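You operate a simulated robot arm through the tools that you are given. There is no shell and no other tool.

You are at the controls of a simulated two-armed robot. One attempt, no reset.

JOB
Turn the vacuum dial to 0.8 bar. Shut the packing table drawer. Put the green cup on the yellow end of the roller lane away on the top of the white bench. Put the foam slab labelled "62" from the top of the silver bench on the front of the test bench. Take the yellow-label cup on the top of the silver bench and put it away on the middle shelf of the sample rack. Press the yellow jog button three times. Take the foam cube labelled "43" from the top of the white bench and put it on the front of the test bench. Take the white cup and put it on the top of the blue cabinet. The order is free. Set down upright: green cup, yellow-label cup, white cup.

The check looks at the end state, three seconds after you hand in, the way a careful person would. Anything else that was tipped, shoved, dropped, spilled or broken makes it a failure.

ROBOT AND FRAMES
Two 6-joint arms with three-finger grippers on one trunk, on a base that drives. Base frame: it is fixed to the floor where the robot stands at the start and does not move with it; the origin is under the middle of the robot, x ahead of it, y to its left, z up. Readings come in cm, rad, newtons and seconds.
The left shoulder is at the start at [4, 14.8, 137], the right one opposite. With the tool pointing down near the work surface each hand reaches from about 32 to 52 cm from the robot's upright axis, wherever it stands, measured 20 degrees to its own side. Places, roughly: foam cube [-400, 150, 75]; foam slab [-175, 125, 75]; front of the test bench (13x34 cm) [-534, -34, 86]; green cup (6x6x10 cm) [-10, 60, 90]; middle shelf of the sample rack (15x59 cm) [-114, -196, 76]; packing table drawer [50, 20, 70]; top of the blue cabinet (85x22 cm) [-498, 184, 90]; top of the white bench [-360, 160, 80]; vacuum dial [70, -20, 110]; white cup (6x6x6 cm) [-530, -40, 90]; yellow jog button [-300, 120, 80]; yellow-label cup [-250, 125, 100]. Payload 2.69 kg a hand.
Tool frame (each hand has its own): the origin (TCP) lies between the finger pads and is the grasp point; the fingertips stand 2.9 cm ahead of it; z points along the fingers, y is the line along which they close. Largest opening 12 cm; the body of the gripper starts 7.8 cm behind the TCP.
Orientation is that of the tool frame in the base frame, as [roll, pitch, yaw] about the fixed x, y, z axes, in that order (R = Rz(yaw) Ry(pitch) Rx(roll)). With the fingers straight down and closing along the base's y, the tool's x points along the base's -x, its y along +y and its z along -z.

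CONTROLS
- The arms move only by the tool arm_command. It takes "left_steps", "right_steps" or both (then of equal length, played together; a hand with none holds still); each is a list of rows, each an object (a shift or turn left out is 0, a gripper value left out holds the last) with "xyz": the shift along the base's x, y, z in cm, a list of three; "turn": the turn, a rotation vector about the base's x, y, z in rad, a list of three; "gripper": the finger opening in cm, from 0 to 12. In form: [{"xyz": [dx, dy, dz], "turn": [ax, ay, az], "gripper": gripper}, ...]. A call has 1 to 20 rows; each row shifts and turns the commanded pose from where the row before left it. Each row takes 0.2 s and may step no farther than 5 cm and 0.15 rad from the row before; otherwise, or with a gripper value out of range, the whole call is refused. Where a pose cannot be reached the arm comes as near as it can. A force on the tool above 40 N (or 10 N above the force at the start of the call, whichever is more), or a blocked arm, ends the call early, and 0.2 s more pass. Each finger halts on what it meets, pressing with about 36 N; the grip force reading is that of the motor and also rises with nothing between the fingers. The clock runs only during rows and for 0.2 s after the last one: add rows that do not move to give the fingers time. It gives the time, the measured TCP pose, the force on the tool (base axes), the opening and the grip force at its end, in the units of the frame above (readings bear some noise), with the torque about the TCP (base axes, N m) and any sound that the robot's microphone picked up, and new pictures: "pictures" is both (left out), scene, wrist or none (wrist: the cameras of the hands that moved).
- Cameras (640 x 400 px; columns grow to the right, rows downward): "scene" is now at [7.08, 2.99, 156.53]; the picture's right is [0.59, -0.80, 0.00], its down [-0.68, -0.50, -0.53] and it looks along [0.42, 0.31, -0.85] (base axes); focal length 238 px, centre (320, 200). "left" rides on the left gripper at [6.3, 0, -10.4] in its tool frame; the picture's right is [0.00, 1.00, 0.00], its down [-0.83, 0.00, -0.56] and it looks along [-0.56, 0.00, 0.83] (tool axes); focal length 275 px, centre (320, 200). "right" rides on the right gripper at [6.3, 0, -10.4] in its tool frame; the picture's right is [0.00, 1.00, 0.00], its down [-0.83, 0.00, -0.56] and it looks along [-0.56, 0.00, 0.83] (tool axes); focal length 275 px, centre (320, 200). There is no depth. A picture from a camera that has moved, and an enlarged one, comes with that camera's place and axes in the base frame and with its lens. The place of the scene camera against the robot may be out by one fixed shift of up to 1.8 cm in any direction.
- slide_trunk(by): slides the trunk up (or, below 0, down) by that many cm; the arms and the scene camera ride with it, the base frame stays. It gives what a move gives, with no picture.
- drive_base(legs): drives the robot by 1 to 6 legs, each [ahead, turn to the left] in cm and rad, along the robot's own axes; the way and the turn of a leg run together, so that a leg with both is an arc; at most 150 cm and 3.142 rad a leg. The arms and the cameras ride along, it lands a little off, and it stops where it bumps. It gives what a move gives, and a new picture of the scene camera.
- head_to(pan, tilt): turns the head with the scene camera to pan (to the left, within 1.501 rad either way) and tilt (down, from -0.506 to 1.204), counted from straight ahead of the robot. It gives what a move gives, and a new picture of the scene camera.
- zoom(camera, box): a new picture of the part [left, top, right, bottom] of that camera's present view, enlarged. It takes no simulated time.
- job_done(): hands the job in; it is judged then, once.

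Places have to be worked out from the pictures, the camera data and where the tool is seen. Open the grippers and draw the arms clear of the work before you hand the job in, unless the task says otherwise.

The tools are called after "Request:" as a command line: name --argument value ..., lists and objects as JSON in quotes. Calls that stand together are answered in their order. arm_command: Moves the arms, as the interface text tells. Its arguments: {"type":"object","properties":{"left_steps":{"type":"array"},"right_steps":{"type":"array"},"pictures":{"type":"string","enum":["both","scene","wrist","none"]}},"required":[]} The other tools are called the same way: slide_trunk (by) slides the trunk up or down; drive_base (legs) drives the base; head_to (pan, tilt) turns the head that bears the scene camera; zoom (camera, box) takes an enlarged picture of a part of a camera's view; job_done () hands the job in.

At the start:

```text
time: 0.0
left_eef_pos: [43.53, 32.14, 100.01]
left_ee_rot: [-3.141, 0.0, 3.141]
left_contact_force: [-0.8, 0.4, -0.2]
left_moment: [0.01, 0.02, -0.03]
left_width: 11.99
left_grasp_force: 0.1
right_eef_pos: [53.76, -7.47, 115.08]
right_ee_rot: [3.141, 0.0, -3.141]
right_contact_force: [-0.5, -0.1, -0.4]
right_moment: [-0.04, 0.0, 0.0]
right_width: 11.99
right_grasp_force: 0.0
trunk travel left (down, up): [-49.7, 0.0]
robot x, y, heading: [0.1, 0.08, -0.001]
head pan, tilt: [0.635, 1.016]
```

scene: 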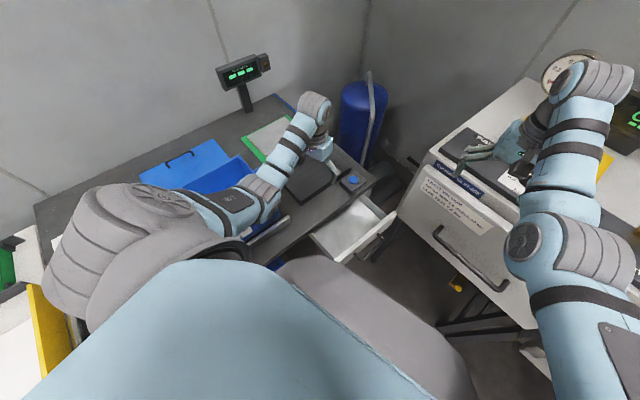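
right: 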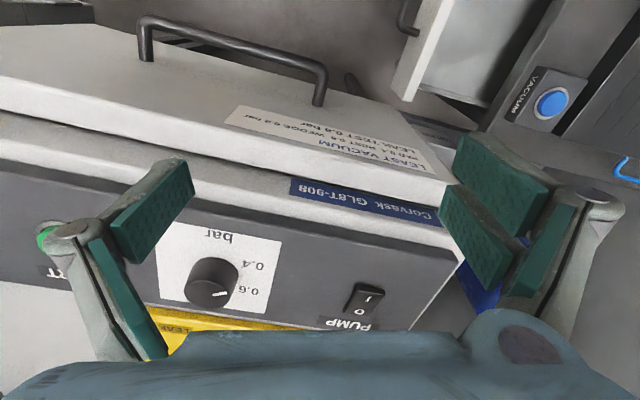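
left: 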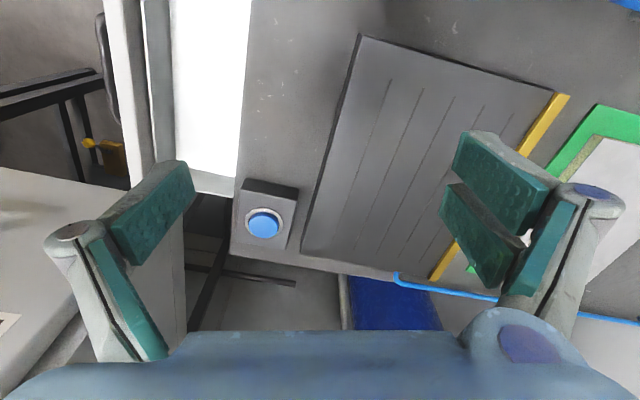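

The first pictures show a leak tester with a dial under the right hand and the packing table with an open drawer. I'll look around with the head before moving anything.

Request:
head_to --pan -0.4 --tilt 0.7

Request:
head_to --pan 0.4 --tilt 0.7

Request:
head_to --pan 1.45 --tilt 0.7

Request:
head_to --pan 1.45 --tilt 0.2

Request:
head_to --pan -1.45 --tilt 0.4

```text
time: 1.3
left_eef_pos: [43.64, 32.24, 100.02]
left_ee_rot: [3.141, 0.0, 3.14]
left_contact_force: [0.5, -0.2, -0.3]
left_moment: [0.0, 0.01, -0.01]
left_width: 11.97
left_grasp_force: 0.0
right_eef_pos: [53.71, -7.52, 114.9]
right_ee_rot: [-3.141, -0.001, 3.141]
right_contact_force: [-0.4, 0.4, -0.4]
right_moment: [-0.01, -0.01, 0.0]
right_width: 11.99
right_grasp_force: 0.1
trunk travel left (down, up): [-49.7, 0.0]
robot x, y, heading: [-0.51, -0.06, 0.001]
head pan, tilt: [-0.4, 0.7]
camera scene: at [9.38, -4.38, 158.98], right [-0.39, -0.92, 0.0], down [-0.59, 0.25, -0.76], along [0.7, -0.3, -0.64], focal length 238 px, centre (320, 200)
```

scene: 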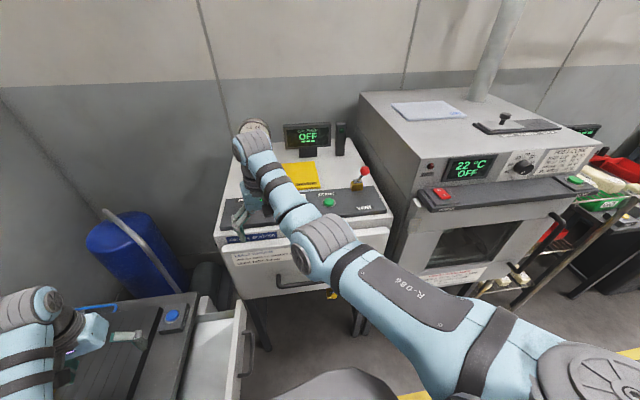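

```text
time: 2.4
left_eef_pos: [43.54, 32.13, 99.88]
left_ee_rot: [-3.141, 0.002, -3.141]
left_contact_force: [-1.0, 0.8, 0.8]
left_moment: [0.01, 0.01, -0.01]
left_width: 11.99
left_grasp_force: 0.1
right_eef_pos: [53.66, -7.67, 115.08]
right_ee_rot: [3.141, -0.001, 3.14]
right_contact_force: [-0.1, -0.4, 0.6]
right_moment: [0.01, 0.04, 0.02]
right_width: 12.03
right_grasp_force: 0.0
trunk travel left (down, up): [-49.7, 0.0]
robot x, y, heading: [0.1, -0.14, -0.001]
head pan, tilt: [0.4, 0.7]
camera scene: at [9.38, 2.2, 158.98], right [0.39, -0.92, 0.0], down [-0.59, -0.25, -0.76], along [0.7, 0.3, -0.64], focal length 238 px, centre (320, 200)
```

scene: 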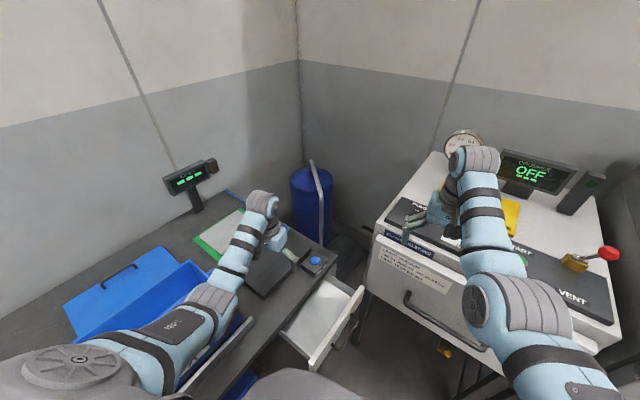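

```text
time: 3.7
left_eef_pos: [43.66, 32.22, 99.94]
left_ee_rot: [-3.14, -0.001, -3.141]
left_contact_force: [0.0, 0.2, 0.0]
left_moment: [-0.02, 0.0, 0.0]
left_width: 12.0
left_grasp_force: 0.0
right_eef_pos: [53.67, -7.43, 114.96]
right_ee_rot: [-3.14, 0.0, -3.141]
right_contact_force: [-0.3, -0.4, 0.5]
right_moment: [-0.02, 0.05, 0.01]
right_width: 11.97
right_grasp_force: 0.1
trunk travel left (down, up): [-49.7, 0.0]
robot x, y, heading: [-0.05, -0.12, 0.002]
head pan, tilt: [1.45, 0.7]
camera scene: at [2.59, 7.34, 158.98], right [0.99, -0.12, 0.0], down [-0.08, -0.64, -0.76], along [0.09, 0.76, -0.64], focal length 238 px, centre (320, 200)
```

scene: 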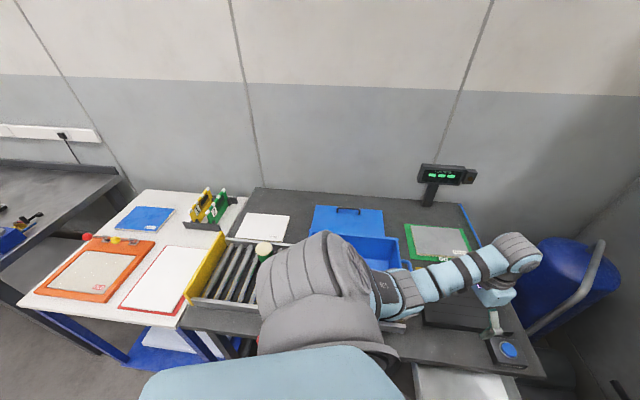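

```text
time: 4.7
left_eef_pos: [43.63, 32.14, 99.93]
left_ee_rot: [-3.142, 0.001, -3.141]
left_contact_force: [0.5, 0.0, -0.1]
left_moment: [-0.02, -0.02, -0.04]
left_width: 11.99
left_grasp_force: 0.0
right_eef_pos: [53.73, -7.44, 115.04]
right_ee_rot: [-3.141, 0.001, -3.141]
right_contact_force: [0.2, -0.3, -0.1]
right_moment: [-0.03, 0.01, 0.02]
right_width: 12.0
right_grasp_force: 0.0
trunk travel left (down, up): [-49.7, 0.0]
robot x, y, heading: [-0.11, 0.28, -0.003]
head pan, tilt: [1.45, 0.201]
camera scene: at [2.68, 8.16, 163.52], right [0.99, -0.12, 0.0], down [-0.02, -0.2, -0.98], along [0.12, 0.97, -0.2], focal length 238 px, centre (320, 200)
```

scene: 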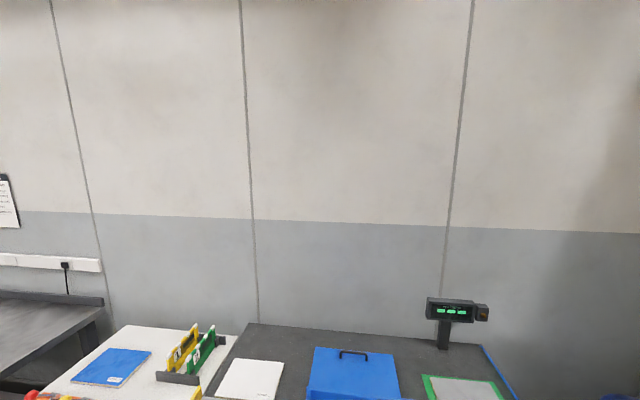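

```text
time: 7.2
left_eef_pos: [43.66, 32.25, 100.04]
left_ee_rot: [3.14, 0.0, -3.141]
left_contact_force: [-0.1, -0.5, -0.3]
left_moment: [0.02, -0.01, 0.02]
left_width: 12.0
left_grasp_force: 0.0
right_eef_pos: [53.67, -7.52, 114.92]
right_ee_rot: [3.142, 0.0, 3.141]
right_contact_force: [0.1, 0.5, -0.6]
right_moment: [0.0, -0.05, 0.03]
right_width: 12.0
right_grasp_force: 0.1
trunk travel left (down, up): [-49.7, 0.0]
robot x, y, heading: [-0.26, 0.25, 0.001]
head pan, tilt: [-1.45, 0.4]
camera scene: at [2.68, -10.28, 161.67], right [-0.99, -0.12, 0.0], down [-0.05, 0.39, -0.92], along [0.11, -0.91, -0.39], focal length 238 px, centre (320, 200)
```

scene: 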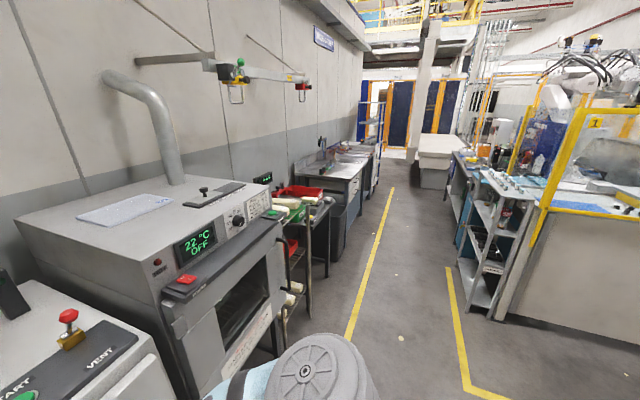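

The right wrist camera sees the vacuum dial. I'll enlarge it to read its scale and the pointer.

Request:
zoom --camera "right" --box '[120, 210, 320, 335]'

Request:
zoom --camera "right" --box '[200, 90, 480, 265]'

Request:
head_to --pan -0.3 --tilt 0.9

```text
3.20 times, centred on (220, 272) of right
camera zoom: at [47.32, -7.57, 125.42], right [0.0, 1.0, 0.0], down [0.83, 0.0, 0.56], along [0.56, 0.0, -0.83], focal length 881 px, centre (640, -32)
```

zoom: 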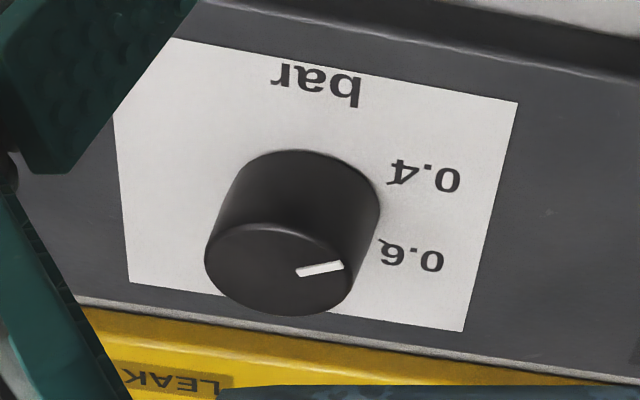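

```text
2.29 times, centred on (340, 178) of right
camera zoom: at [47.32, -7.57, 125.42], right [0.0, 1.0, 0.0], down [0.83, 0.0, 0.56], along [0.56, 0.0, -0.83], focal length 629 px, centre (274, 251)
```

zoom: 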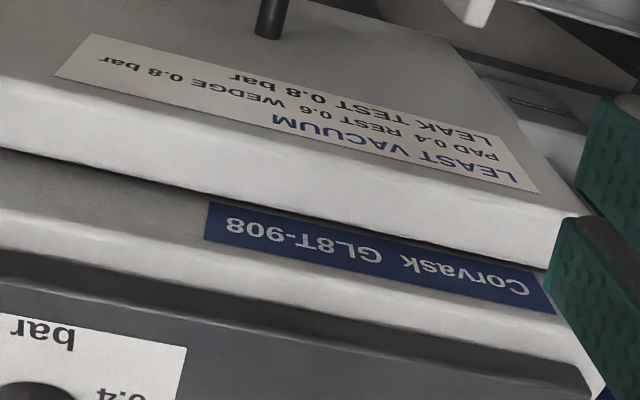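

```text
time: 8.6
left_eef_pos: [43.71, 32.14, 99.92]
left_ee_rot: [-3.141, 0.0, 3.141]
left_contact_force: [-0.1, 0.1, 0.4]
left_moment: [-0.01, -0.01, -0.01]
left_width: 12.01
left_grasp_force: 0.1
right_eef_pos: [53.74, -7.6, 115.03]
right_ee_rot: [3.141, -0.001, 3.142]
right_contact_force: [-0.4, 0.3, -0.5]
right_moment: [0.03, 0.03, -0.04]
right_width: 12.0
right_grasp_force: 0.0
trunk travel left (down, up): [-49.7, 0.0]
robot x, y, heading: [-0.11, 0.01, -0.002]
head pan, tilt: [-0.3, 0.901]
camera scene: at [8.77, -3.33, 157.37], right [-0.3, -0.96, 0.0], down [-0.75, 0.23, -0.62], along [0.59, -0.18, -0.78], focal length 238 px, centre (320, 200)
```

scene: 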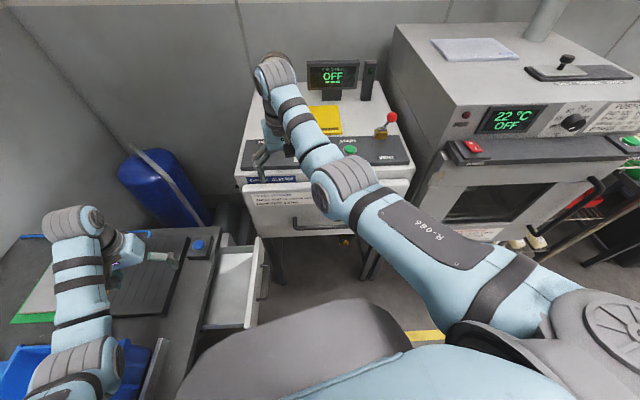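

The dial panel sits about x≈67, y≈-18, z≈110 with the pointer just short of 0.6. The open drawer stands out to y≈4 in the -y direction. I'll shift the right hand up and right for a better dial view and to clear space for the left hand.

Request:
arm_command --right_steps '[{"xyz": [-1, -1, 4]}, {"xyz": [-1, -4, 2]}, {"xyz": [0, -4, 0]}, {"xyz": [0, -2, 0]}, {}]' --pictures "both"

```text
time: 9.8
left_eef_pos: [43.71, 32.33, 100.01]
left_ee_rot: [3.142, -0.001, -3.141]
left_contact_force: [0.3, 0.4, -1.2]
left_moment: [-0.02, -0.01, 0.03]
left_width: 12.02
left_grasp_force: 0.1
right_eef_pos: [56.08, -17.52, 120.79]
right_ee_rot: [3.141, -0.001, 3.14]
right_contact_force: [0.3, -0.1, 0.2]
right_moment: [-0.03, -0.01, -0.04]
right_width: 12.02
right_grasp_force: 0.0
right hand out of reach, approached as far as the arm can: row 1, 2, 3
trunk travel left (down, up): [-49.7, 0.0]
robot x, y, heading: [0.16, 0.12, -0.002]
head pan, tilt: [-0.3, 0.901]
camera scene: at [8.74, -3.22, 157.37], right [-0.3, -0.96, 0.0], down [-0.75, 0.23, -0.62], along [0.59, -0.18, -0.78], focal length 238 px, centre (320, 200)
camera right: at [49.72, -17.71, 131.23], right [0.0, 1.0, 0.0], down [0.83, 0.0, 0.56], along [0.56, 0.0, -0.83], focal length 275 px, centre (320, 200)
```

scene: 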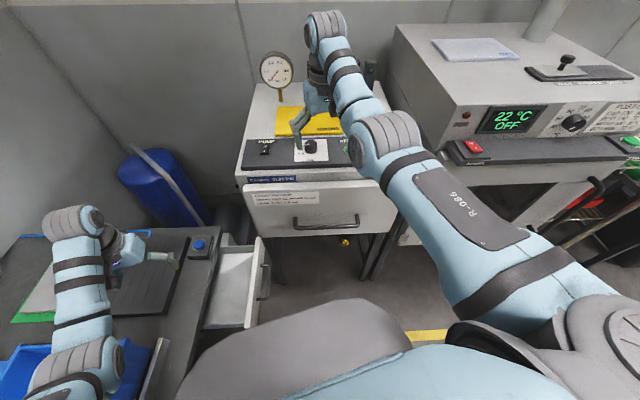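
right: 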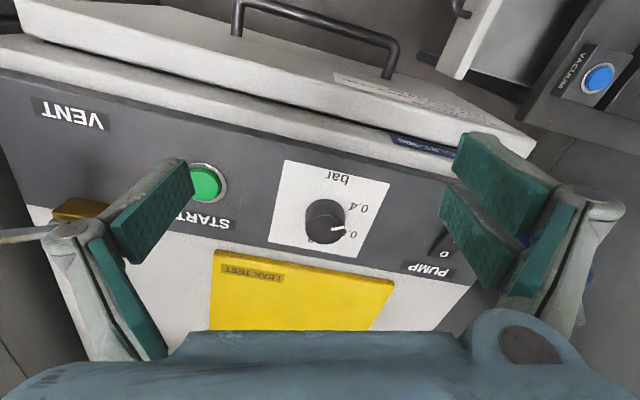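

The dial is now in the clear. I'll enlarge it and the surrounding labels.

Request:
zoom --camera "right" --box '[250, 140, 410, 260]'

Request:
zoom --camera "scene" --box '[220, 40, 380, 240]'

Request:
zoom --camera "right" --box '[190, 230, 420, 340]'

Request:
zoom --camera "scene" --box '[180, 200, 300, 350]'

```text
3.33 times, centred on (330, 200) of right
camera zoom: at [49.72, -17.71, 131.23], right [0.0, 1.0, 0.0], down [0.83, 0.0, 0.56], along [0.56, 0.0, -0.83], focal length 918 px, centre (287, 200)
```

zoom: 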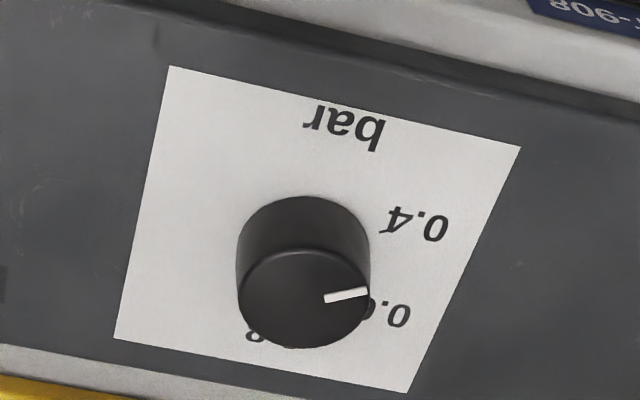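

```text
2.00 times, centred on (300, 140) of scene
camera zoom: at [8.74, -3.22, 157.37], right [-0.3, -0.96, 0.0], down [-0.75, 0.23, -0.62], along [0.59, -0.18, -0.78], focal length 476 px, centre (360, 320)
```

zoom: 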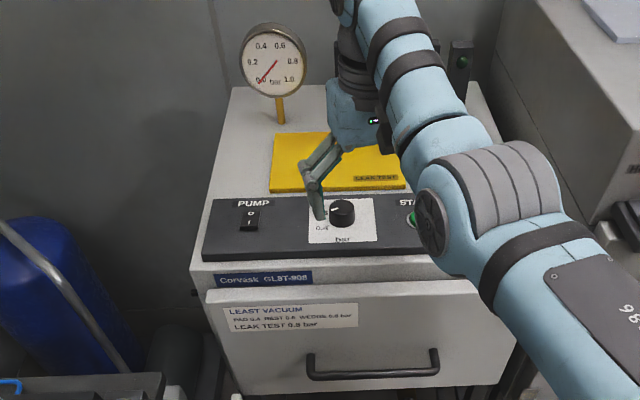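

```text
2.78 times, centred on (305, 285) of right
camera zoom: at [49.72, -17.71, 131.23], right [0.0, 1.0, 0.0], down [0.83, 0.0, 0.56], along [0.56, 0.0, -0.83], focal length 766 px, centre (362, -36)
```

zoom: 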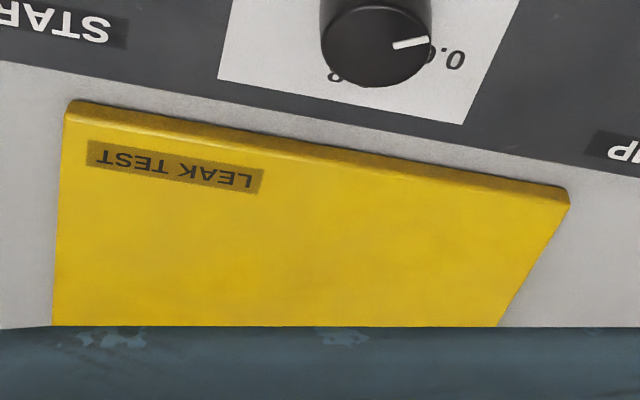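

```text
2.67 times, centred on (240, 275) of scene
camera zoom: at [8.74, -3.22, 157.37], right [-0.3, -0.96, 0.0], down [-0.75, 0.23, -0.62], along [0.59, -0.18, -0.78], focal length 635 px, centre (533, 0)
```

zoom: 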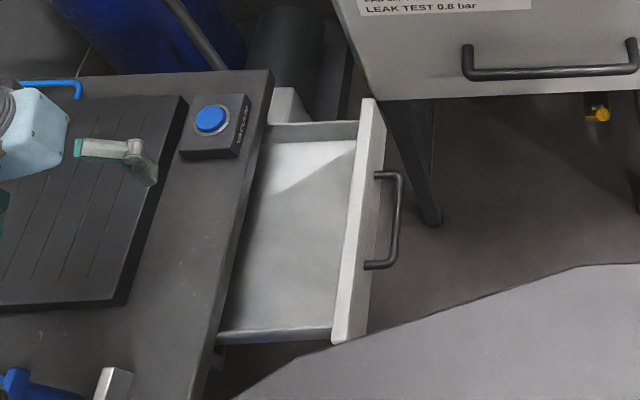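

I work out the dial plate as a level square at z≈107.9, centred near (67.4, -17.2) and turned about -14°. The marks sit at 0.4 left-near, 0.6 left-far and 0.8 straight away from me, with the pointer at about 0.4. The drawer comes first: I close the left hand, turn it to the table's angle and bring it in front of the drawer to look.

Request:
arm_command --right_steps '[{"xyz": [0, -3, 0]}, {"xyz": [0, -3, 0]}, {}, {}, {}, {}, {}, {}, {}, {}]' --left_steps '[{"xyz": [0, 0, 3], "gripper": 0}, {"xyz": [0, -4.5, 0], "turn": [0, 0, -0.125]}, {"xyz": [0, -4.5, 0], "turn": [0, 0, -0.125]}, {"xyz": [0, -4.5, 0]}, {"xyz": [0, -4.5, 0]}, {"xyz": [0, -4.5, 0]}, {"xyz": [0, -4.5, 0]}, {"xyz": [0, -4.5, 0]}, {"xyz": [0, -3, 0]}, {}]' --pictures "both"

```text
time: 11.9
left_eef_pos: [49.17, 3.18, 98.85]
left_ee_rot: [3.129, 0.0, 2.908]
left_contact_force: [0.1, 0.4, 0.5]
left_moment: [0.0, 0.0, -0.01]
left_width: 0.01
left_grasp_force: 28.8
left hand out of reach, approached as far as the arm can: row 1, 2, 3, 8, 9
right_eef_pos: [56.11, -23.69, 120.78]
right_ee_rot: [-3.14, -0.001, 3.14]
right_contact_force: [0.0, -0.2, -0.3]
right_moment: [-0.03, 0.01, 0.04]
right_width: 12.0
right_grasp_force: 0.1
trunk travel left (down, up): [-49.7, 0.0]
robot x, y, heading: [0.15, 0.22, 0.004]
head pan, tilt: [-0.3, 0.901]
camera scene: at [8.71, -3.44, 157.37], right [-0.3, -0.96, 0.0], down [-0.75, 0.23, -0.62], along [0.59, -0.18, -0.78], focal length 238 px, centre (320, 200)
camera right: at [49.74, -23.81, 131.15], right [0.0, 1.0, 0.0], down [0.83, 0.0, 0.56], along [0.56, 0.0, -0.83], focal length 275 px, centre (320, 200)
camera left: at [43.09, 4.53, 109.27], right [0.23, 0.97, 0.01], down [0.81, -0.2, 0.56], along [0.54, -0.12, -0.83], focal length 275 px, centre (320, 200)
```

scene: 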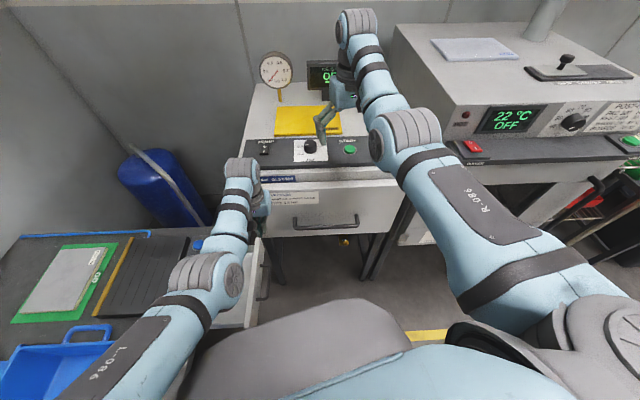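
right: 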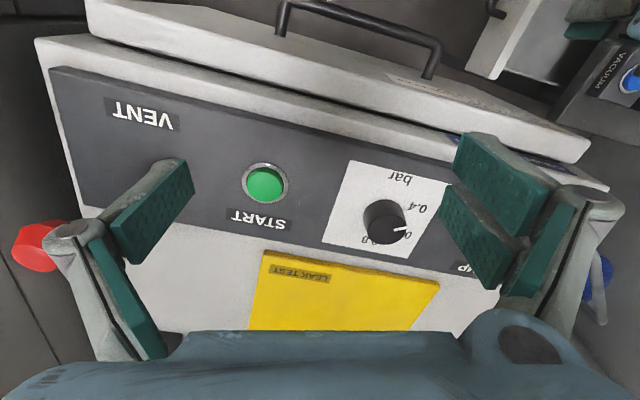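
left: 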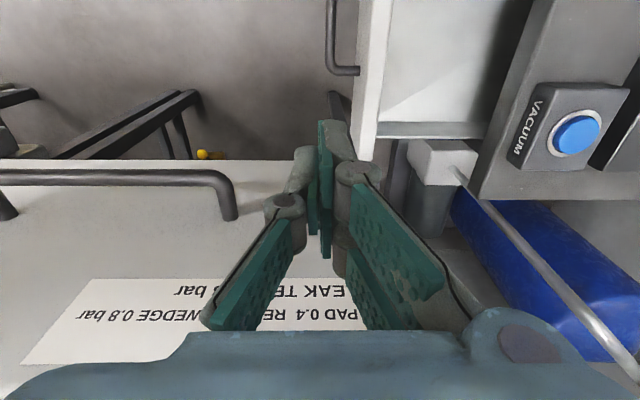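

The drawer's front panel and handle now show in the left wrist view. I'll enlarge that region.

Request:
zoom --camera "left" --box '[280, 0, 520, 200]'

```text
2.00 times, centred on (400, 100) of left
camera zoom: at [43.09, 4.53, 109.27], right [0.23, 0.97, 0.01], down [0.81, -0.2, 0.56], along [0.54, -0.12, -0.83], focal length 551 px, centre (160, 400)
```

zoom: 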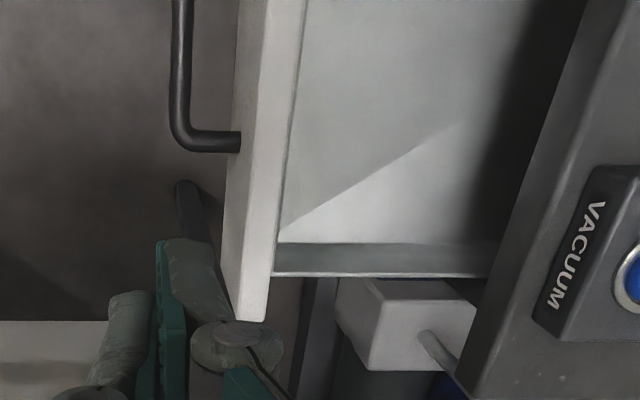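

The drawer panel runs roughly from (30, 14) to (61.5, 6), with the handle at its middle near x≈46. I lower the closed left hand in front of it, clear of the handle, and look again.

Request:
arm_command --left_steps '[{"xyz": [-0.8, -1, -4]}, {"xyz": [-0.8, -1, -4]}, {"xyz": [-0.8, -1, -4]}, {"xyz": [-0.8, -1, -4]}, {"xyz": [0, -0.5, -3]}, {}]' --pictures "both"

```text
time: 13.6
left_eef_pos: [43.29, 4.39, 82.79]
left_ee_rot: [3.101, 0.007, 2.925]
left_contact_force: [0.5, -0.9, -0.8]
left_moment: [-0.02, 0.01, -0.03]
left_width: 0.01
left_grasp_force: 28.2
left hand out of reach, approached as far as the arm can: row 2, 3, 4, 5
right_eef_pos: [56.09, -23.6, 120.73]
right_ee_rot: [-3.141, -0.002, -3.14]
right_contact_force: [0.7, 0.9, 0.0]
right_moment: [-0.01, 0.01, 0.02]
right_width: 12.01
right_grasp_force: 0.1
trunk travel left (down, up): [-49.7, 0.0]
robot x, y, heading: [0.09, -0.41, -0.001]
head pan, tilt: [-0.3, 0.901]
stopped in row 6 (left hand): the arm was blocked; the commanded pose is now the measured one
camera scene: at [8.76, -3.25, 157.37], right [-0.3, -0.96, 0.0], down [-0.75, 0.23, -0.62], along [0.59, -0.18, -0.78], focal length 238 px, centre (320, 200)
camera left: at [36.83, 5.46, 93.3], right [0.22, 0.98, 0.04], down [0.8, -0.2, 0.56], along [0.56, -0.09, -0.83], focal length 275 px, centre (320, 200)
```

scene: 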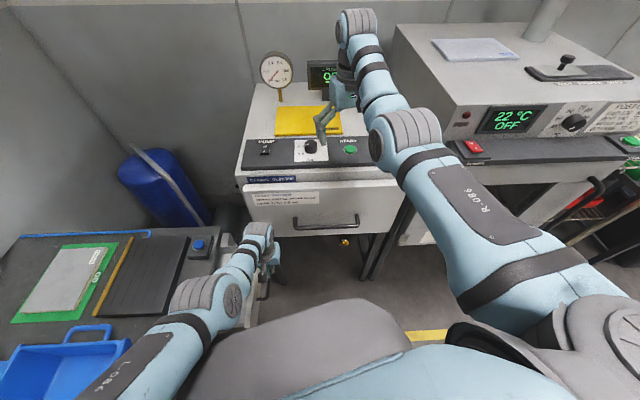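
left: 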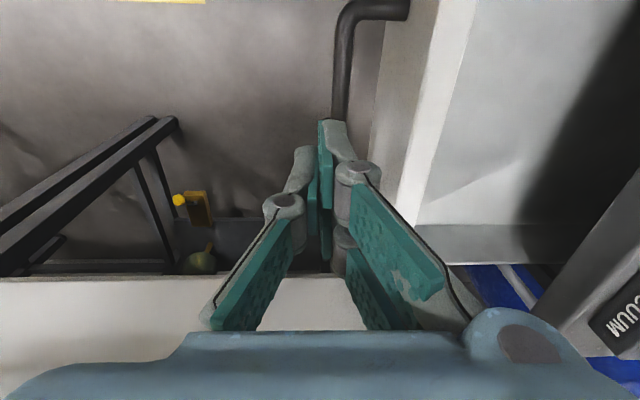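

The left arm can't reach across the body here, and it stopped with no load on it. If I turn the base right by 0.35 rad, the front of the drawer comes into the left arm's natural sector, so I'll lift the hand a little and turn.

Request:
arm_command --left_steps '[{"xyz": [0, 0, 3]}, {"xyz": [0, 0, 3]}, {}]' --pictures "none"

Request:
drive_base --legs '[[0, -0.35]]'

```text
time: 14.6
left_eef_pos: [45.28, 11.49, 88.57]
left_ee_rot: [2.995, 0.011, 2.982]
left_contact_force: [0.0, -0.4, 0.2]
left_moment: [0.04, 0.02, -0.01]
left_width: 0.0
left_grasp_force: 29.3
right_eef_pos: [56.1, -23.69, 120.74]
right_ee_rot: [3.141, -0.001, 3.139]
right_contact_force: [0.5, -0.4, 0.0]
right_moment: [0.02, -0.04, 0.02]
right_width: 12.01
right_grasp_force: 0.0
trunk travel left (down, up): [-49.7, 0.0]
robot x, y, heading: [0.03, -0.24, 0.003]
head pan, tilt: [-0.3, 0.901]
stopped in row 3 (left hand): the arm was blocked; the commanded pose is now the measured one
```

```text
time: 16.0
left_eef_pos: [46.27, -4.5, 88.45]
left_ee_rot: [2.999, 0.007, 2.633]
left_contact_force: [0.9, 0.1, 0.8]
left_moment: [0.0, 0.01, 0.0]
left_width: 0.0
left_grasp_force: 28.5
right_eef_pos: [44.69, -41.33, 120.57]
right_ee_rot: [-3.141, -0.003, 2.792]
right_contact_force: [-0.2, 0.1, -0.3]
right_moment: [-0.01, -0.02, -0.02]
right_width: 11.97
right_grasp_force: 0.0
trunk travel left (down, up): [-49.7, 0.0]
robot x, y, heading: [0.21, 0.05, -0.346]
head pan, tilt: [-0.3, 0.901]
camera scene: at [7.53, -6.27, 157.37], right [-0.61, -0.8, 0.0], down [-0.62, 0.47, -0.62], along [0.49, -0.38, -0.78], focal length 238 px, centre (320, 200)
```

scene: 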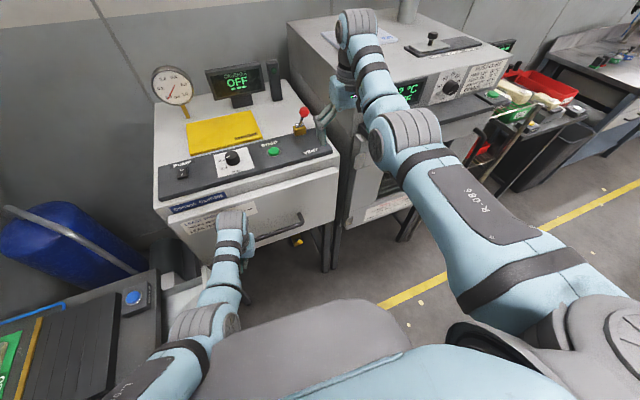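

The base turned cleanly and the left hand is at (46, -4.5, 88.5), outside the drawer. I straighten its tilt, set the yaw to match the drawer, and lower toward z≈74.

Request:
arm_command --left_steps '[{"xyz": [-0.5, 0, 0], "turn": [-0.1245, 0.0694, 0]}, {"xyz": [-0.5, 0, 0], "turn": [0, 0, 0.129]}, {"turn": [0, 0, 0.129]}, {"xyz": [0, 0, -4]}, {"xyz": [0, 0, -4]}, {"xyz": [0, 0, -4]}, {}]' --pictures "both"

```text
time: 17.6
left_eef_pos: [43.82, -3.43, 78.91]
left_ee_rot: [3.139, 0.009, 2.891]
left_contact_force: [0.8, -0.3, 0.1]
left_moment: [0.03, -0.02, -0.01]
left_width: 0.0
left_grasp_force: 28.8
left hand out of reach, approached as far as the arm can: row 5, 6
right_eef_pos: [44.52, -41.46, 120.67]
right_ee_rot: [3.141, -0.003, 2.793]
right_contact_force: [-0.3, 0.6, 1.4]
right_moment: [-0.01, 0.01, -0.04]
right_width: 11.99
right_grasp_force: 0.0
trunk travel left (down, up): [-49.7, 0.0]
robot x, y, heading: [-0.02, 0.03, -0.351]
head pan, tilt: [-0.3, 0.901]
camera scene: at [7.35, -6.38, 157.37], right [-0.61, -0.8, 0.0], down [-0.62, 0.47, -0.62], along [0.49, -0.38, -0.78], focal length 238 px, centre (320, 200)
camera left: at [37.45, -1.82, 89.19], right [0.25, 0.97, 0.0], down [0.8, -0.21, 0.56], along [0.55, -0.14, -0.83], focal length 275 px, centre (320, 200)
```

scene: 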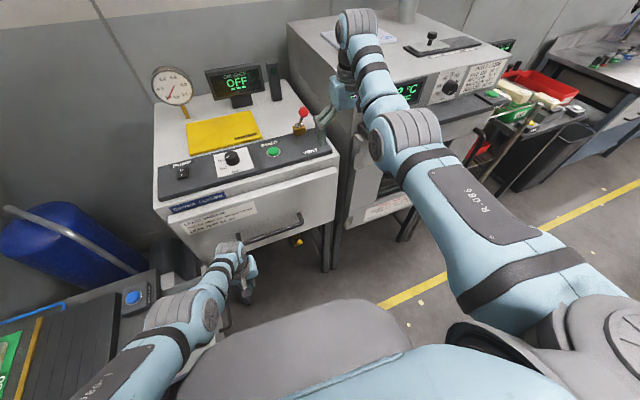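
left: 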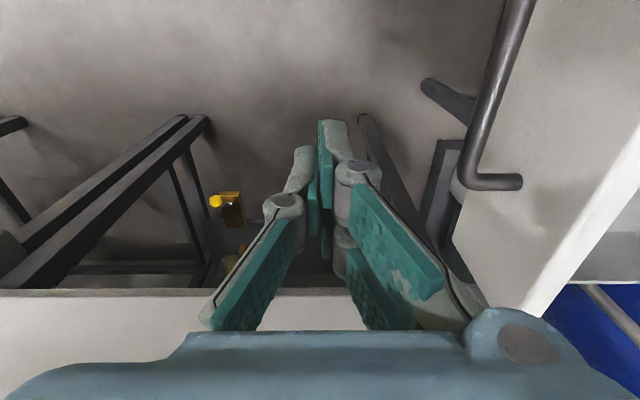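

The drawer handle triangulates to z≈73.5 with its bar near (43, 6). The left arm is at its lower reach limit here, so I slide the trunk down 8 cm to bring the finger to handle height.

Request:
arm_command --left_steps '[{"xyz": [0, -0.5, 3]}, {}]' --pictures "none"

Request:
slide_trunk --by -8

Request:
arm_command --left_steps '[{}]' --pictures "both"

```text
time: 18.2
left_eef_pos: [43.77, -3.88, 81.96]
left_ee_rot: [3.141, 0.008, 2.892]
left_contact_force: [0.8, 0.2, -0.8]
left_moment: [0.05, -0.01, -0.01]
left_width: 0.0
left_grasp_force: 28.5
right_eef_pos: [44.59, -41.59, 120.66]
right_ee_rot: [3.141, -0.002, 2.792]
right_contact_force: [-0.4, 0.4, -0.5]
right_moment: [0.03, -0.01, 0.04]
right_width: 12.01
right_grasp_force: 0.1
trunk travel left (down, up): [-49.7, 0.0]
robot x, y, heading: [0.26, -0.13, -0.349]
head pan, tilt: [-0.3, 0.901]
```

```text
time: 19.4
left_eef_pos: [43.76, -4.04, 73.99]
left_ee_rot: [3.141, 0.009, 2.892]
left_contact_force: [-0.5, -0.1, 0.3]
left_moment: [0.01, 0.04, -0.01]
left_width: 0.0
left_grasp_force: 28.2
right_eef_pos: [44.52, -41.37, 112.74]
right_ee_rot: [-3.141, -0.001, 2.794]
right_contact_force: [-0.3, -0.3, 0.8]
right_moment: [-0.02, 0.0, -0.01]
right_width: 11.99
right_grasp_force: 0.2
trunk travel left (down, up): [-41.7, 8.0]
robot x, y, heading: [-0.44, 0.07, -0.346]
head pan, tilt: [-0.3, 0.901]
```

```text
time: 19.8
left_eef_pos: [43.84, -3.85, 73.97]
left_ee_rot: [3.139, 0.008, 2.892]
left_contact_force: [-0.6, -0.4, -0.2]
left_moment: [-0.01, 0.02, 0.0]
left_width: 0.0
left_grasp_force: 28.2
right_eef_pos: [44.63, -41.38, 112.76]
right_ee_rot: [-3.141, 0.0, 2.792]
right_contact_force: [-0.4, 0.1, -0.4]
right_moment: [0.02, -0.01, -0.02]
right_width: 12.0
right_grasp_force: 0.1
trunk travel left (down, up): [-41.7, 8.0]
robot x, y, heading: [-0.14, -0.22, -0.352]
head pan, tilt: [-0.3, 0.901]
camera scene: at [7.46, -6.4, 149.44], right [-0.61, -0.8, 0.0], down [-0.62, 0.47, -0.62], along [0.49, -0.38, -0.78], focal length 238 px, centre (320, 200)
camera left: at [37.5, -2.31, 84.32], right [0.25, 0.97, 0.0], down [0.8, -0.21, 0.56], along [0.55, -0.14, -0.83], focal length 275 px, centre (320, 200)
```

scene: 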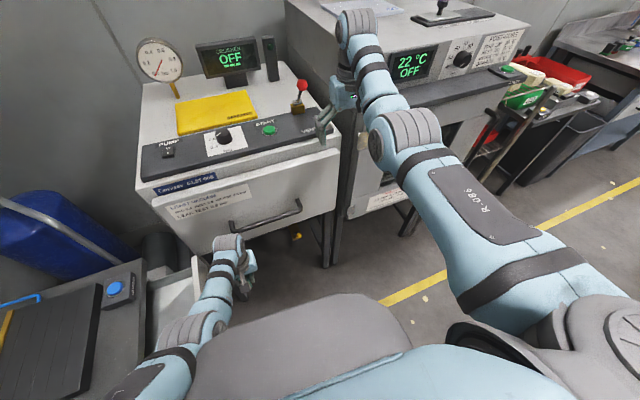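
left: 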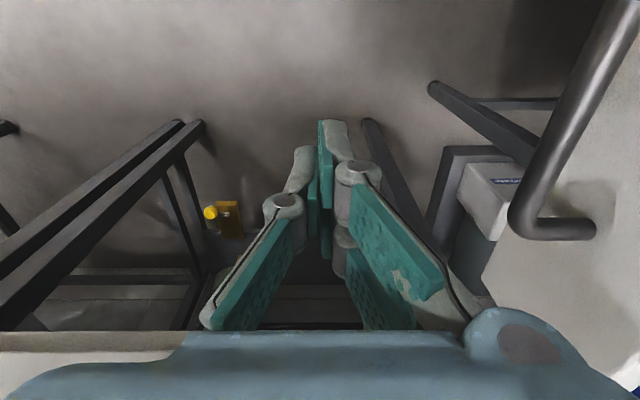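

The table top (about z≈81) may meet the gripper body if I push in this orientation. I'll turn the wrist +90° about z so the body is thin in the push direction, and spread the fingers a little for two contact points on the handle bar.

Request:
arm_command --left_steps '[{"turn": [0, 0, 0.15], "gripper": 5}, {"turn": [0, 0, 0.15]}, {"turn": [0, 0, 0.15]}, {"turn": [0, 0, 0.15]}, {"turn": [0, 0, 0.15]}, {"turn": [0, 0, 0.15]}, {"turn": [0, 0, 0.15]}, {"turn": [0, 0, 0.15]}, {"turn": [0, 0, 0.15]}, {"turn": [0, 0, 0.15]}, {"turn": [0, 0, 0.07]}, {}]' --pictures "both"

```text
time: 22.4
left_eef_pos: [43.78, -3.97, 74.05]
left_ee_rot: [3.139, 0.009, -1.819]
left_contact_force: [-0.1, 0.4, -0.5]
left_moment: [-0.03, 0.03, 0.04]
left_width: 5.0
left_grasp_force: 0.0
right_eef_pos: [44.55, -41.46, 112.67]
right_ee_rot: [3.141, -0.002, 2.793]
right_contact_force: [-0.2, -0.3, -0.4]
right_moment: [-0.02, 0.02, 0.03]
right_width: 11.99
right_grasp_force: 0.1
trunk travel left (down, up): [-41.7, 8.0]
robot x, y, heading: [0.15, -0.07, -0.352]
head pan, tilt: [-0.3, 0.901]
camera scene: at [7.44, -6.39, 149.44], right [-0.61, -0.8, 0.0], down [-0.62, 0.47, -0.62], along [0.49, -0.38, -0.78], focal length 238 px, centre (320, 200)
camera left: at [42.08, -10.1, 84.3], right [-0.97, 0.25, 0.0], down [0.21, 0.8, 0.56], along [0.14, 0.55, -0.83], focal length 275 px, centre (320, 200)
```

scene: 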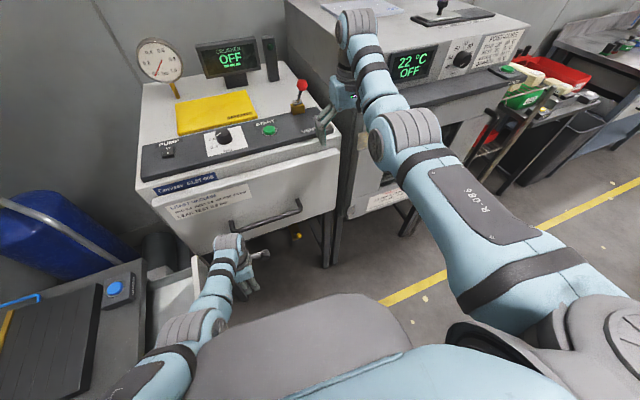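
left: 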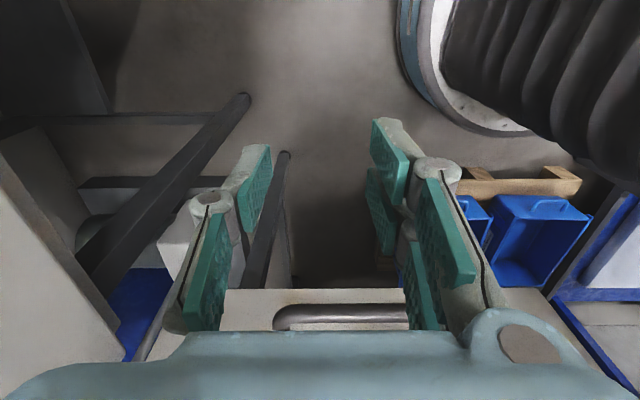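

The handle bar sits right ahead of the two fingers at their height. I push along the drawer's sliding direction (0.25, 0.97) in 2 cm rows, stopping on force.

Request:
arm_command --left_steps '[{"xyz": [0.5, 1.94, 0]}, {"xyz": [0.5, 1.94, 0]}, {"xyz": [0.5, 1.94, 0]}, {"xyz": [0.5, 1.94, 0]}, {"xyz": [0.5, 1.94, 0]}, {"xyz": [0.5, 1.94, 0]}, {"xyz": [0.5, 1.94, 0]}, {"xyz": [0.5, 1.94, 0]}]' --pictures "both"

```text
time: 24.2
left_eef_pos: [47.79, 11.68, 73.99]
left_ee_rot: [3.139, 0.009, -1.822]
left_contact_force: [0.2, 0.4, 0.6]
left_moment: [-0.04, -0.02, -0.02]
left_width: 5.0
left_grasp_force: 0.1
right_eef_pos: [44.61, -41.34, 112.76]
right_ee_rot: [3.142, -0.003, 2.792]
right_contact_force: [-0.5, -0.8, -0.2]
right_moment: [-0.04, 0.0, 0.0]
right_width: 12.0
right_grasp_force: 0.1
trunk travel left (down, up): [-41.7, 8.0]
robot x, y, heading: [-0.09, 0.21, -0.35]
head pan, tilt: [-0.3, 0.901]
camera scene: at [7.46, -6.3, 149.44], right [-0.61, -0.8, 0.0], down [-0.62, 0.47, -0.62], along [0.49, -0.38, -0.78], focal length 238 px, centre (320, 200)
camera left: at [46.09, 5.56, 84.36], right [-0.97, 0.25, 0.0], down [0.21, 0.8, 0.56], along [0.14, 0.54, -0.83], focal length 275 px, centre (320, 200)
```

scene: 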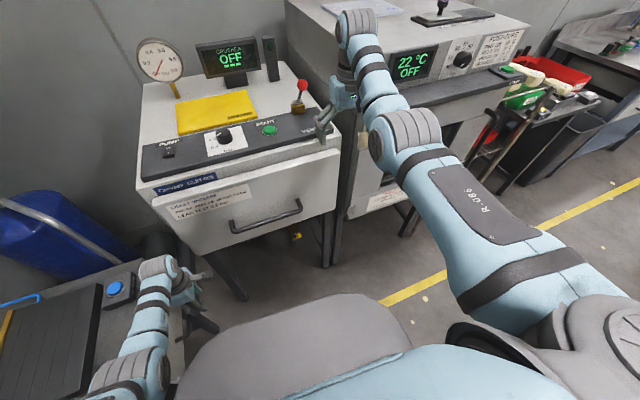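
left: 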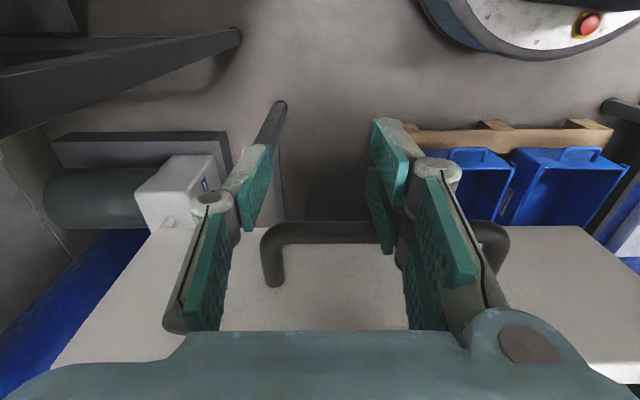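

The handle moved along with almost no resistance and the bar is now near y≈14. I keep pushing until it stops.

Request:
arm_command --left_steps '[{"xyz": [0.4, 1.45, 0]}, {"xyz": [0.4, 1.45, 0]}, {"xyz": [0.4, 1.45, 0]}, {"xyz": [0.3, 1.0, 0]}, {"xyz": [0.3, 1.0, 0]}, {"xyz": [0.3, 1.0, 0]}, {"xyz": [0.3, 1.0, 0]}]' --pictures "both"

```text
time: 25.5
left_eef_pos: [49.37, 16.9, 73.9]
left_ee_rot: [3.138, -0.013, -1.824]
left_contact_force: [-5.5, -13.6, 6.1]
left_moment: [0.12, 0.18, 0.47]
left_width: 5.08
left_grasp_force: 1.4
right_eef_pos: [44.46, -41.65, 112.91]
right_ee_rot: [3.14, 0.001, 2.791]
right_contact_force: [1.0, 0.2, 0.7]
right_moment: [-0.05, 0.01, 0.01]
right_width: 12.03
right_grasp_force: 0.0
trunk travel left (down, up): [-41.7, 8.0]
robot x, y, heading: [-0.13, 0.03, -0.353]
head pan, tilt: [-0.3, 0.901]
stopped in row 6 (left hand): the force on the tool passed its limit at 50 N (the readings are from after the stop); the commanded pose is now the measured one
camera scene: at [7.29, -6.57, 149.45], right [-0.61, -0.79, 0.0], down [-0.62, 0.48, -0.62], along [0.49, -0.38, -0.78], focal length 238 px, centre (320, 200)
camera left: at [47.71, 11.01, 84.39], right [-0.97, 0.25, 0.0], down [0.21, 0.81, 0.55], along [0.14, 0.53, -0.84], focal length 275 px, centre (320, 200)
```

scene: 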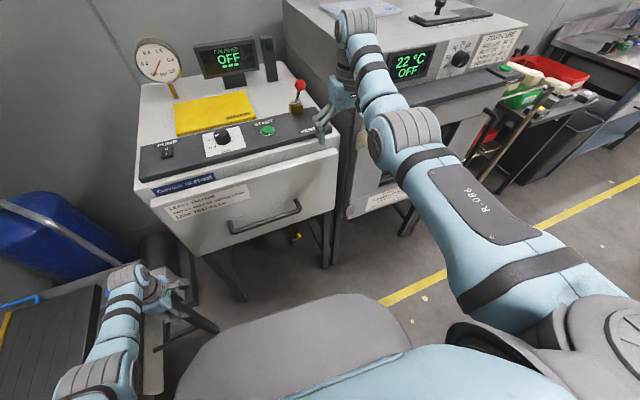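
left: 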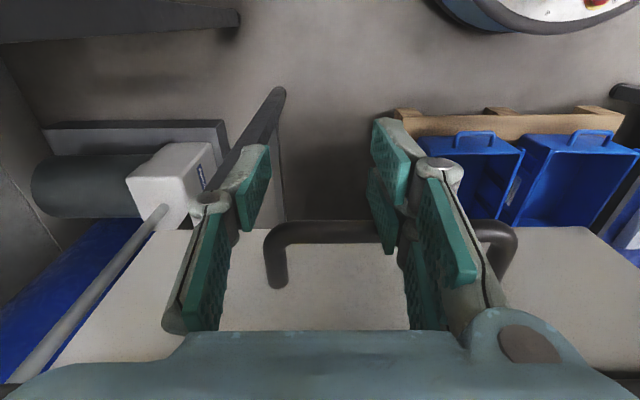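

It hit a stop at about 50 N, so the drawer should be home. I back the hand off and check it against the table edge.

Request:
arm_command --left_steps '[{"xyz": [-0.5, -2, 0]}, {"xyz": [-1, -4, 0]}, {"xyz": [-1, -4, 2]}, {"xyz": [-1, -4, 4]}, {"xyz": [0, 0, 4]}, {}]' --pictures "both"

Request:
head_to --pan 0.9 --tilt 1.0

```text
refused: row 4 steps farther than a row can; nothing moved
```

```text
time: 26.9
left_eef_pos: [49.28, 16.88, 73.96]
left_ee_rot: [3.137, -0.007, -1.823]
left_contact_force: [-8.0, -22.4, -7.9]
left_moment: [-0.32, -0.32, 0.78]
left_width: 5.11
left_grasp_force: 0.6
right_eef_pos: [44.46, -41.77, 112.72]
right_ee_rot: [3.136, -0.002, 2.789]
right_contact_force: [-0.1, -0.1, -0.7]
right_moment: [0.0, 0.0, -0.02]
right_width: 12.01
right_grasp_force: 0.1
trunk travel left (down, up): [-41.7, 8.0]
robot x, y, heading: [0.04, -0.32, -0.355]
head pan, tilt: [0.901, 1.0]
camera scene: at [7.31, 1.33, 148.73], right [0.52, -0.85, 0.0], down [-0.72, -0.44, -0.54], along [0.46, 0.28, -0.84], focal length 238 px, centre (320, 200)
```

scene: 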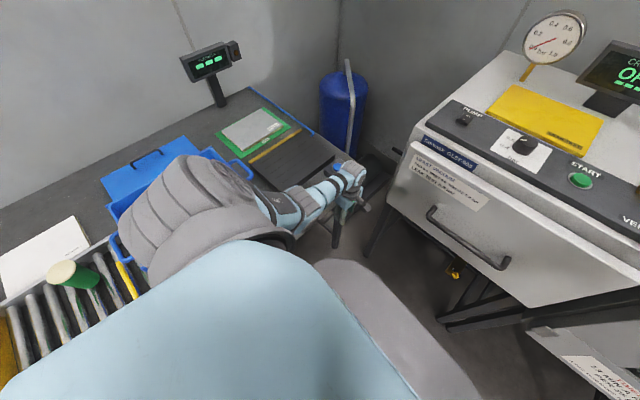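

The row length was over the limit, so I back off in smaller steps.

Request:
arm_command --left_steps '[{"xyz": [-0.5, -2, 0]}, {"xyz": [-1, -4, 0]}, {"xyz": [-1, -4, 2]}, {"xyz": [-0.5, -2, 4]}, {"xyz": [0, 0, 4]}, {}]' --pictures "both"

```text
time: 28.3
left_eef_pos: [46.37, 5.19, 83.81]
left_ee_rot: [3.136, -0.007, -1.822]
left_contact_force: [0.2, -0.7, 1.1]
left_moment: [-0.01, 0.02, 0.0]
left_width: 4.98
left_grasp_force: 0.1
right_eef_pos: [44.47, -41.57, 112.84]
right_ee_rot: [-3.141, -0.003, 2.791]
right_contact_force: [0.5, -0.1, -0.2]
right_moment: [0.0, 0.01, 0.01]
right_width: 12.0
right_grasp_force: 0.1
trunk travel left (down, up): [-41.7, 8.0]
robot x, y, heading: [0.09, 0.14, -0.352]
head pan, tilt: [0.901, 1.0]
camera scene: at [7.38, 1.74, 148.72], right [0.52, -0.85, 0.0], down [-0.72, -0.44, -0.54], along [0.46, 0.28, -0.84], focal length 238 px, centre (320, 200)
camera left: at [44.73, -0.81, 94.37], right [-0.97, 0.25, 0.0], down [0.21, 0.81, 0.55], along [0.14, 0.53, -0.84], focal length 275 px, centre (320, 200)
```

scene: 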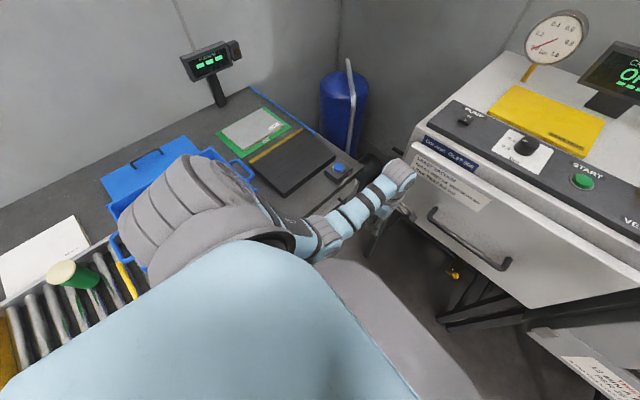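
left: 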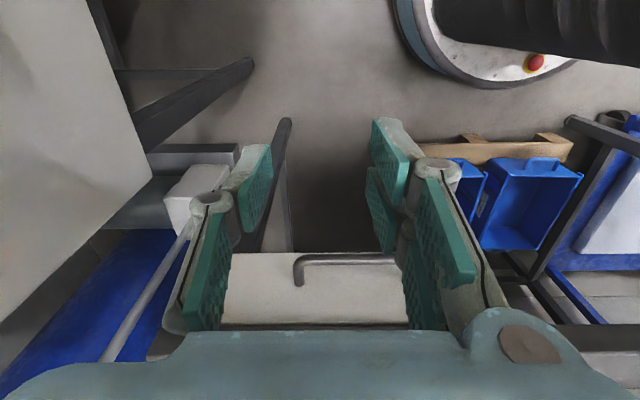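

I'll enlarge the region between the fingers to check how the panel sits against the table.

Request:
zoom --camera "left" --box '[210, 240, 420, 340]'

Request:
zoom --camera "scene" --box '[240, 80, 440, 240]'

```text
3.05 times, centred on (315, 290) of left
camera zoom: at [44.73, -0.81, 94.37], right [-0.97, 0.25, 0.0], down [0.21, 0.81, 0.55], along [0.14, 0.53, -0.84], focal length 839 px, centre (335, -74)
```

zoom: 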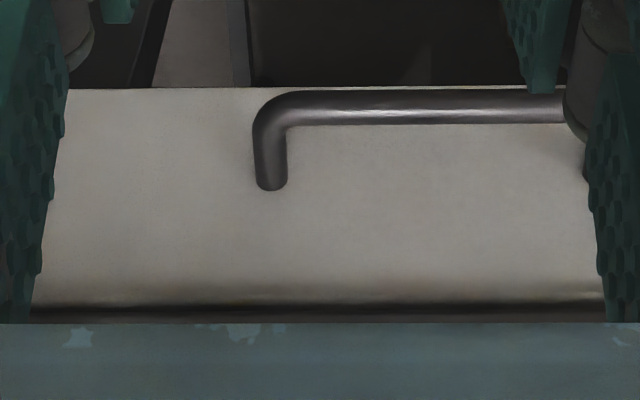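

```text
2.50 times, centred on (340, 160) of scene
camera zoom: at [7.38, 1.74, 148.72], right [0.52, -0.85, 0.0], down [-0.72, -0.44, -0.54], along [0.46, 0.28, -0.84], focal length 595 px, centre (270, 300)
```

zoom: 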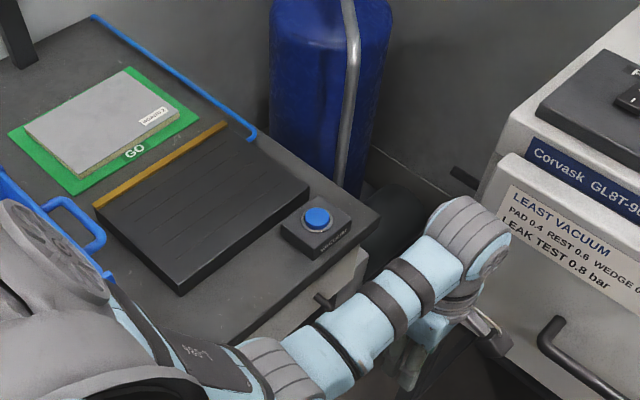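

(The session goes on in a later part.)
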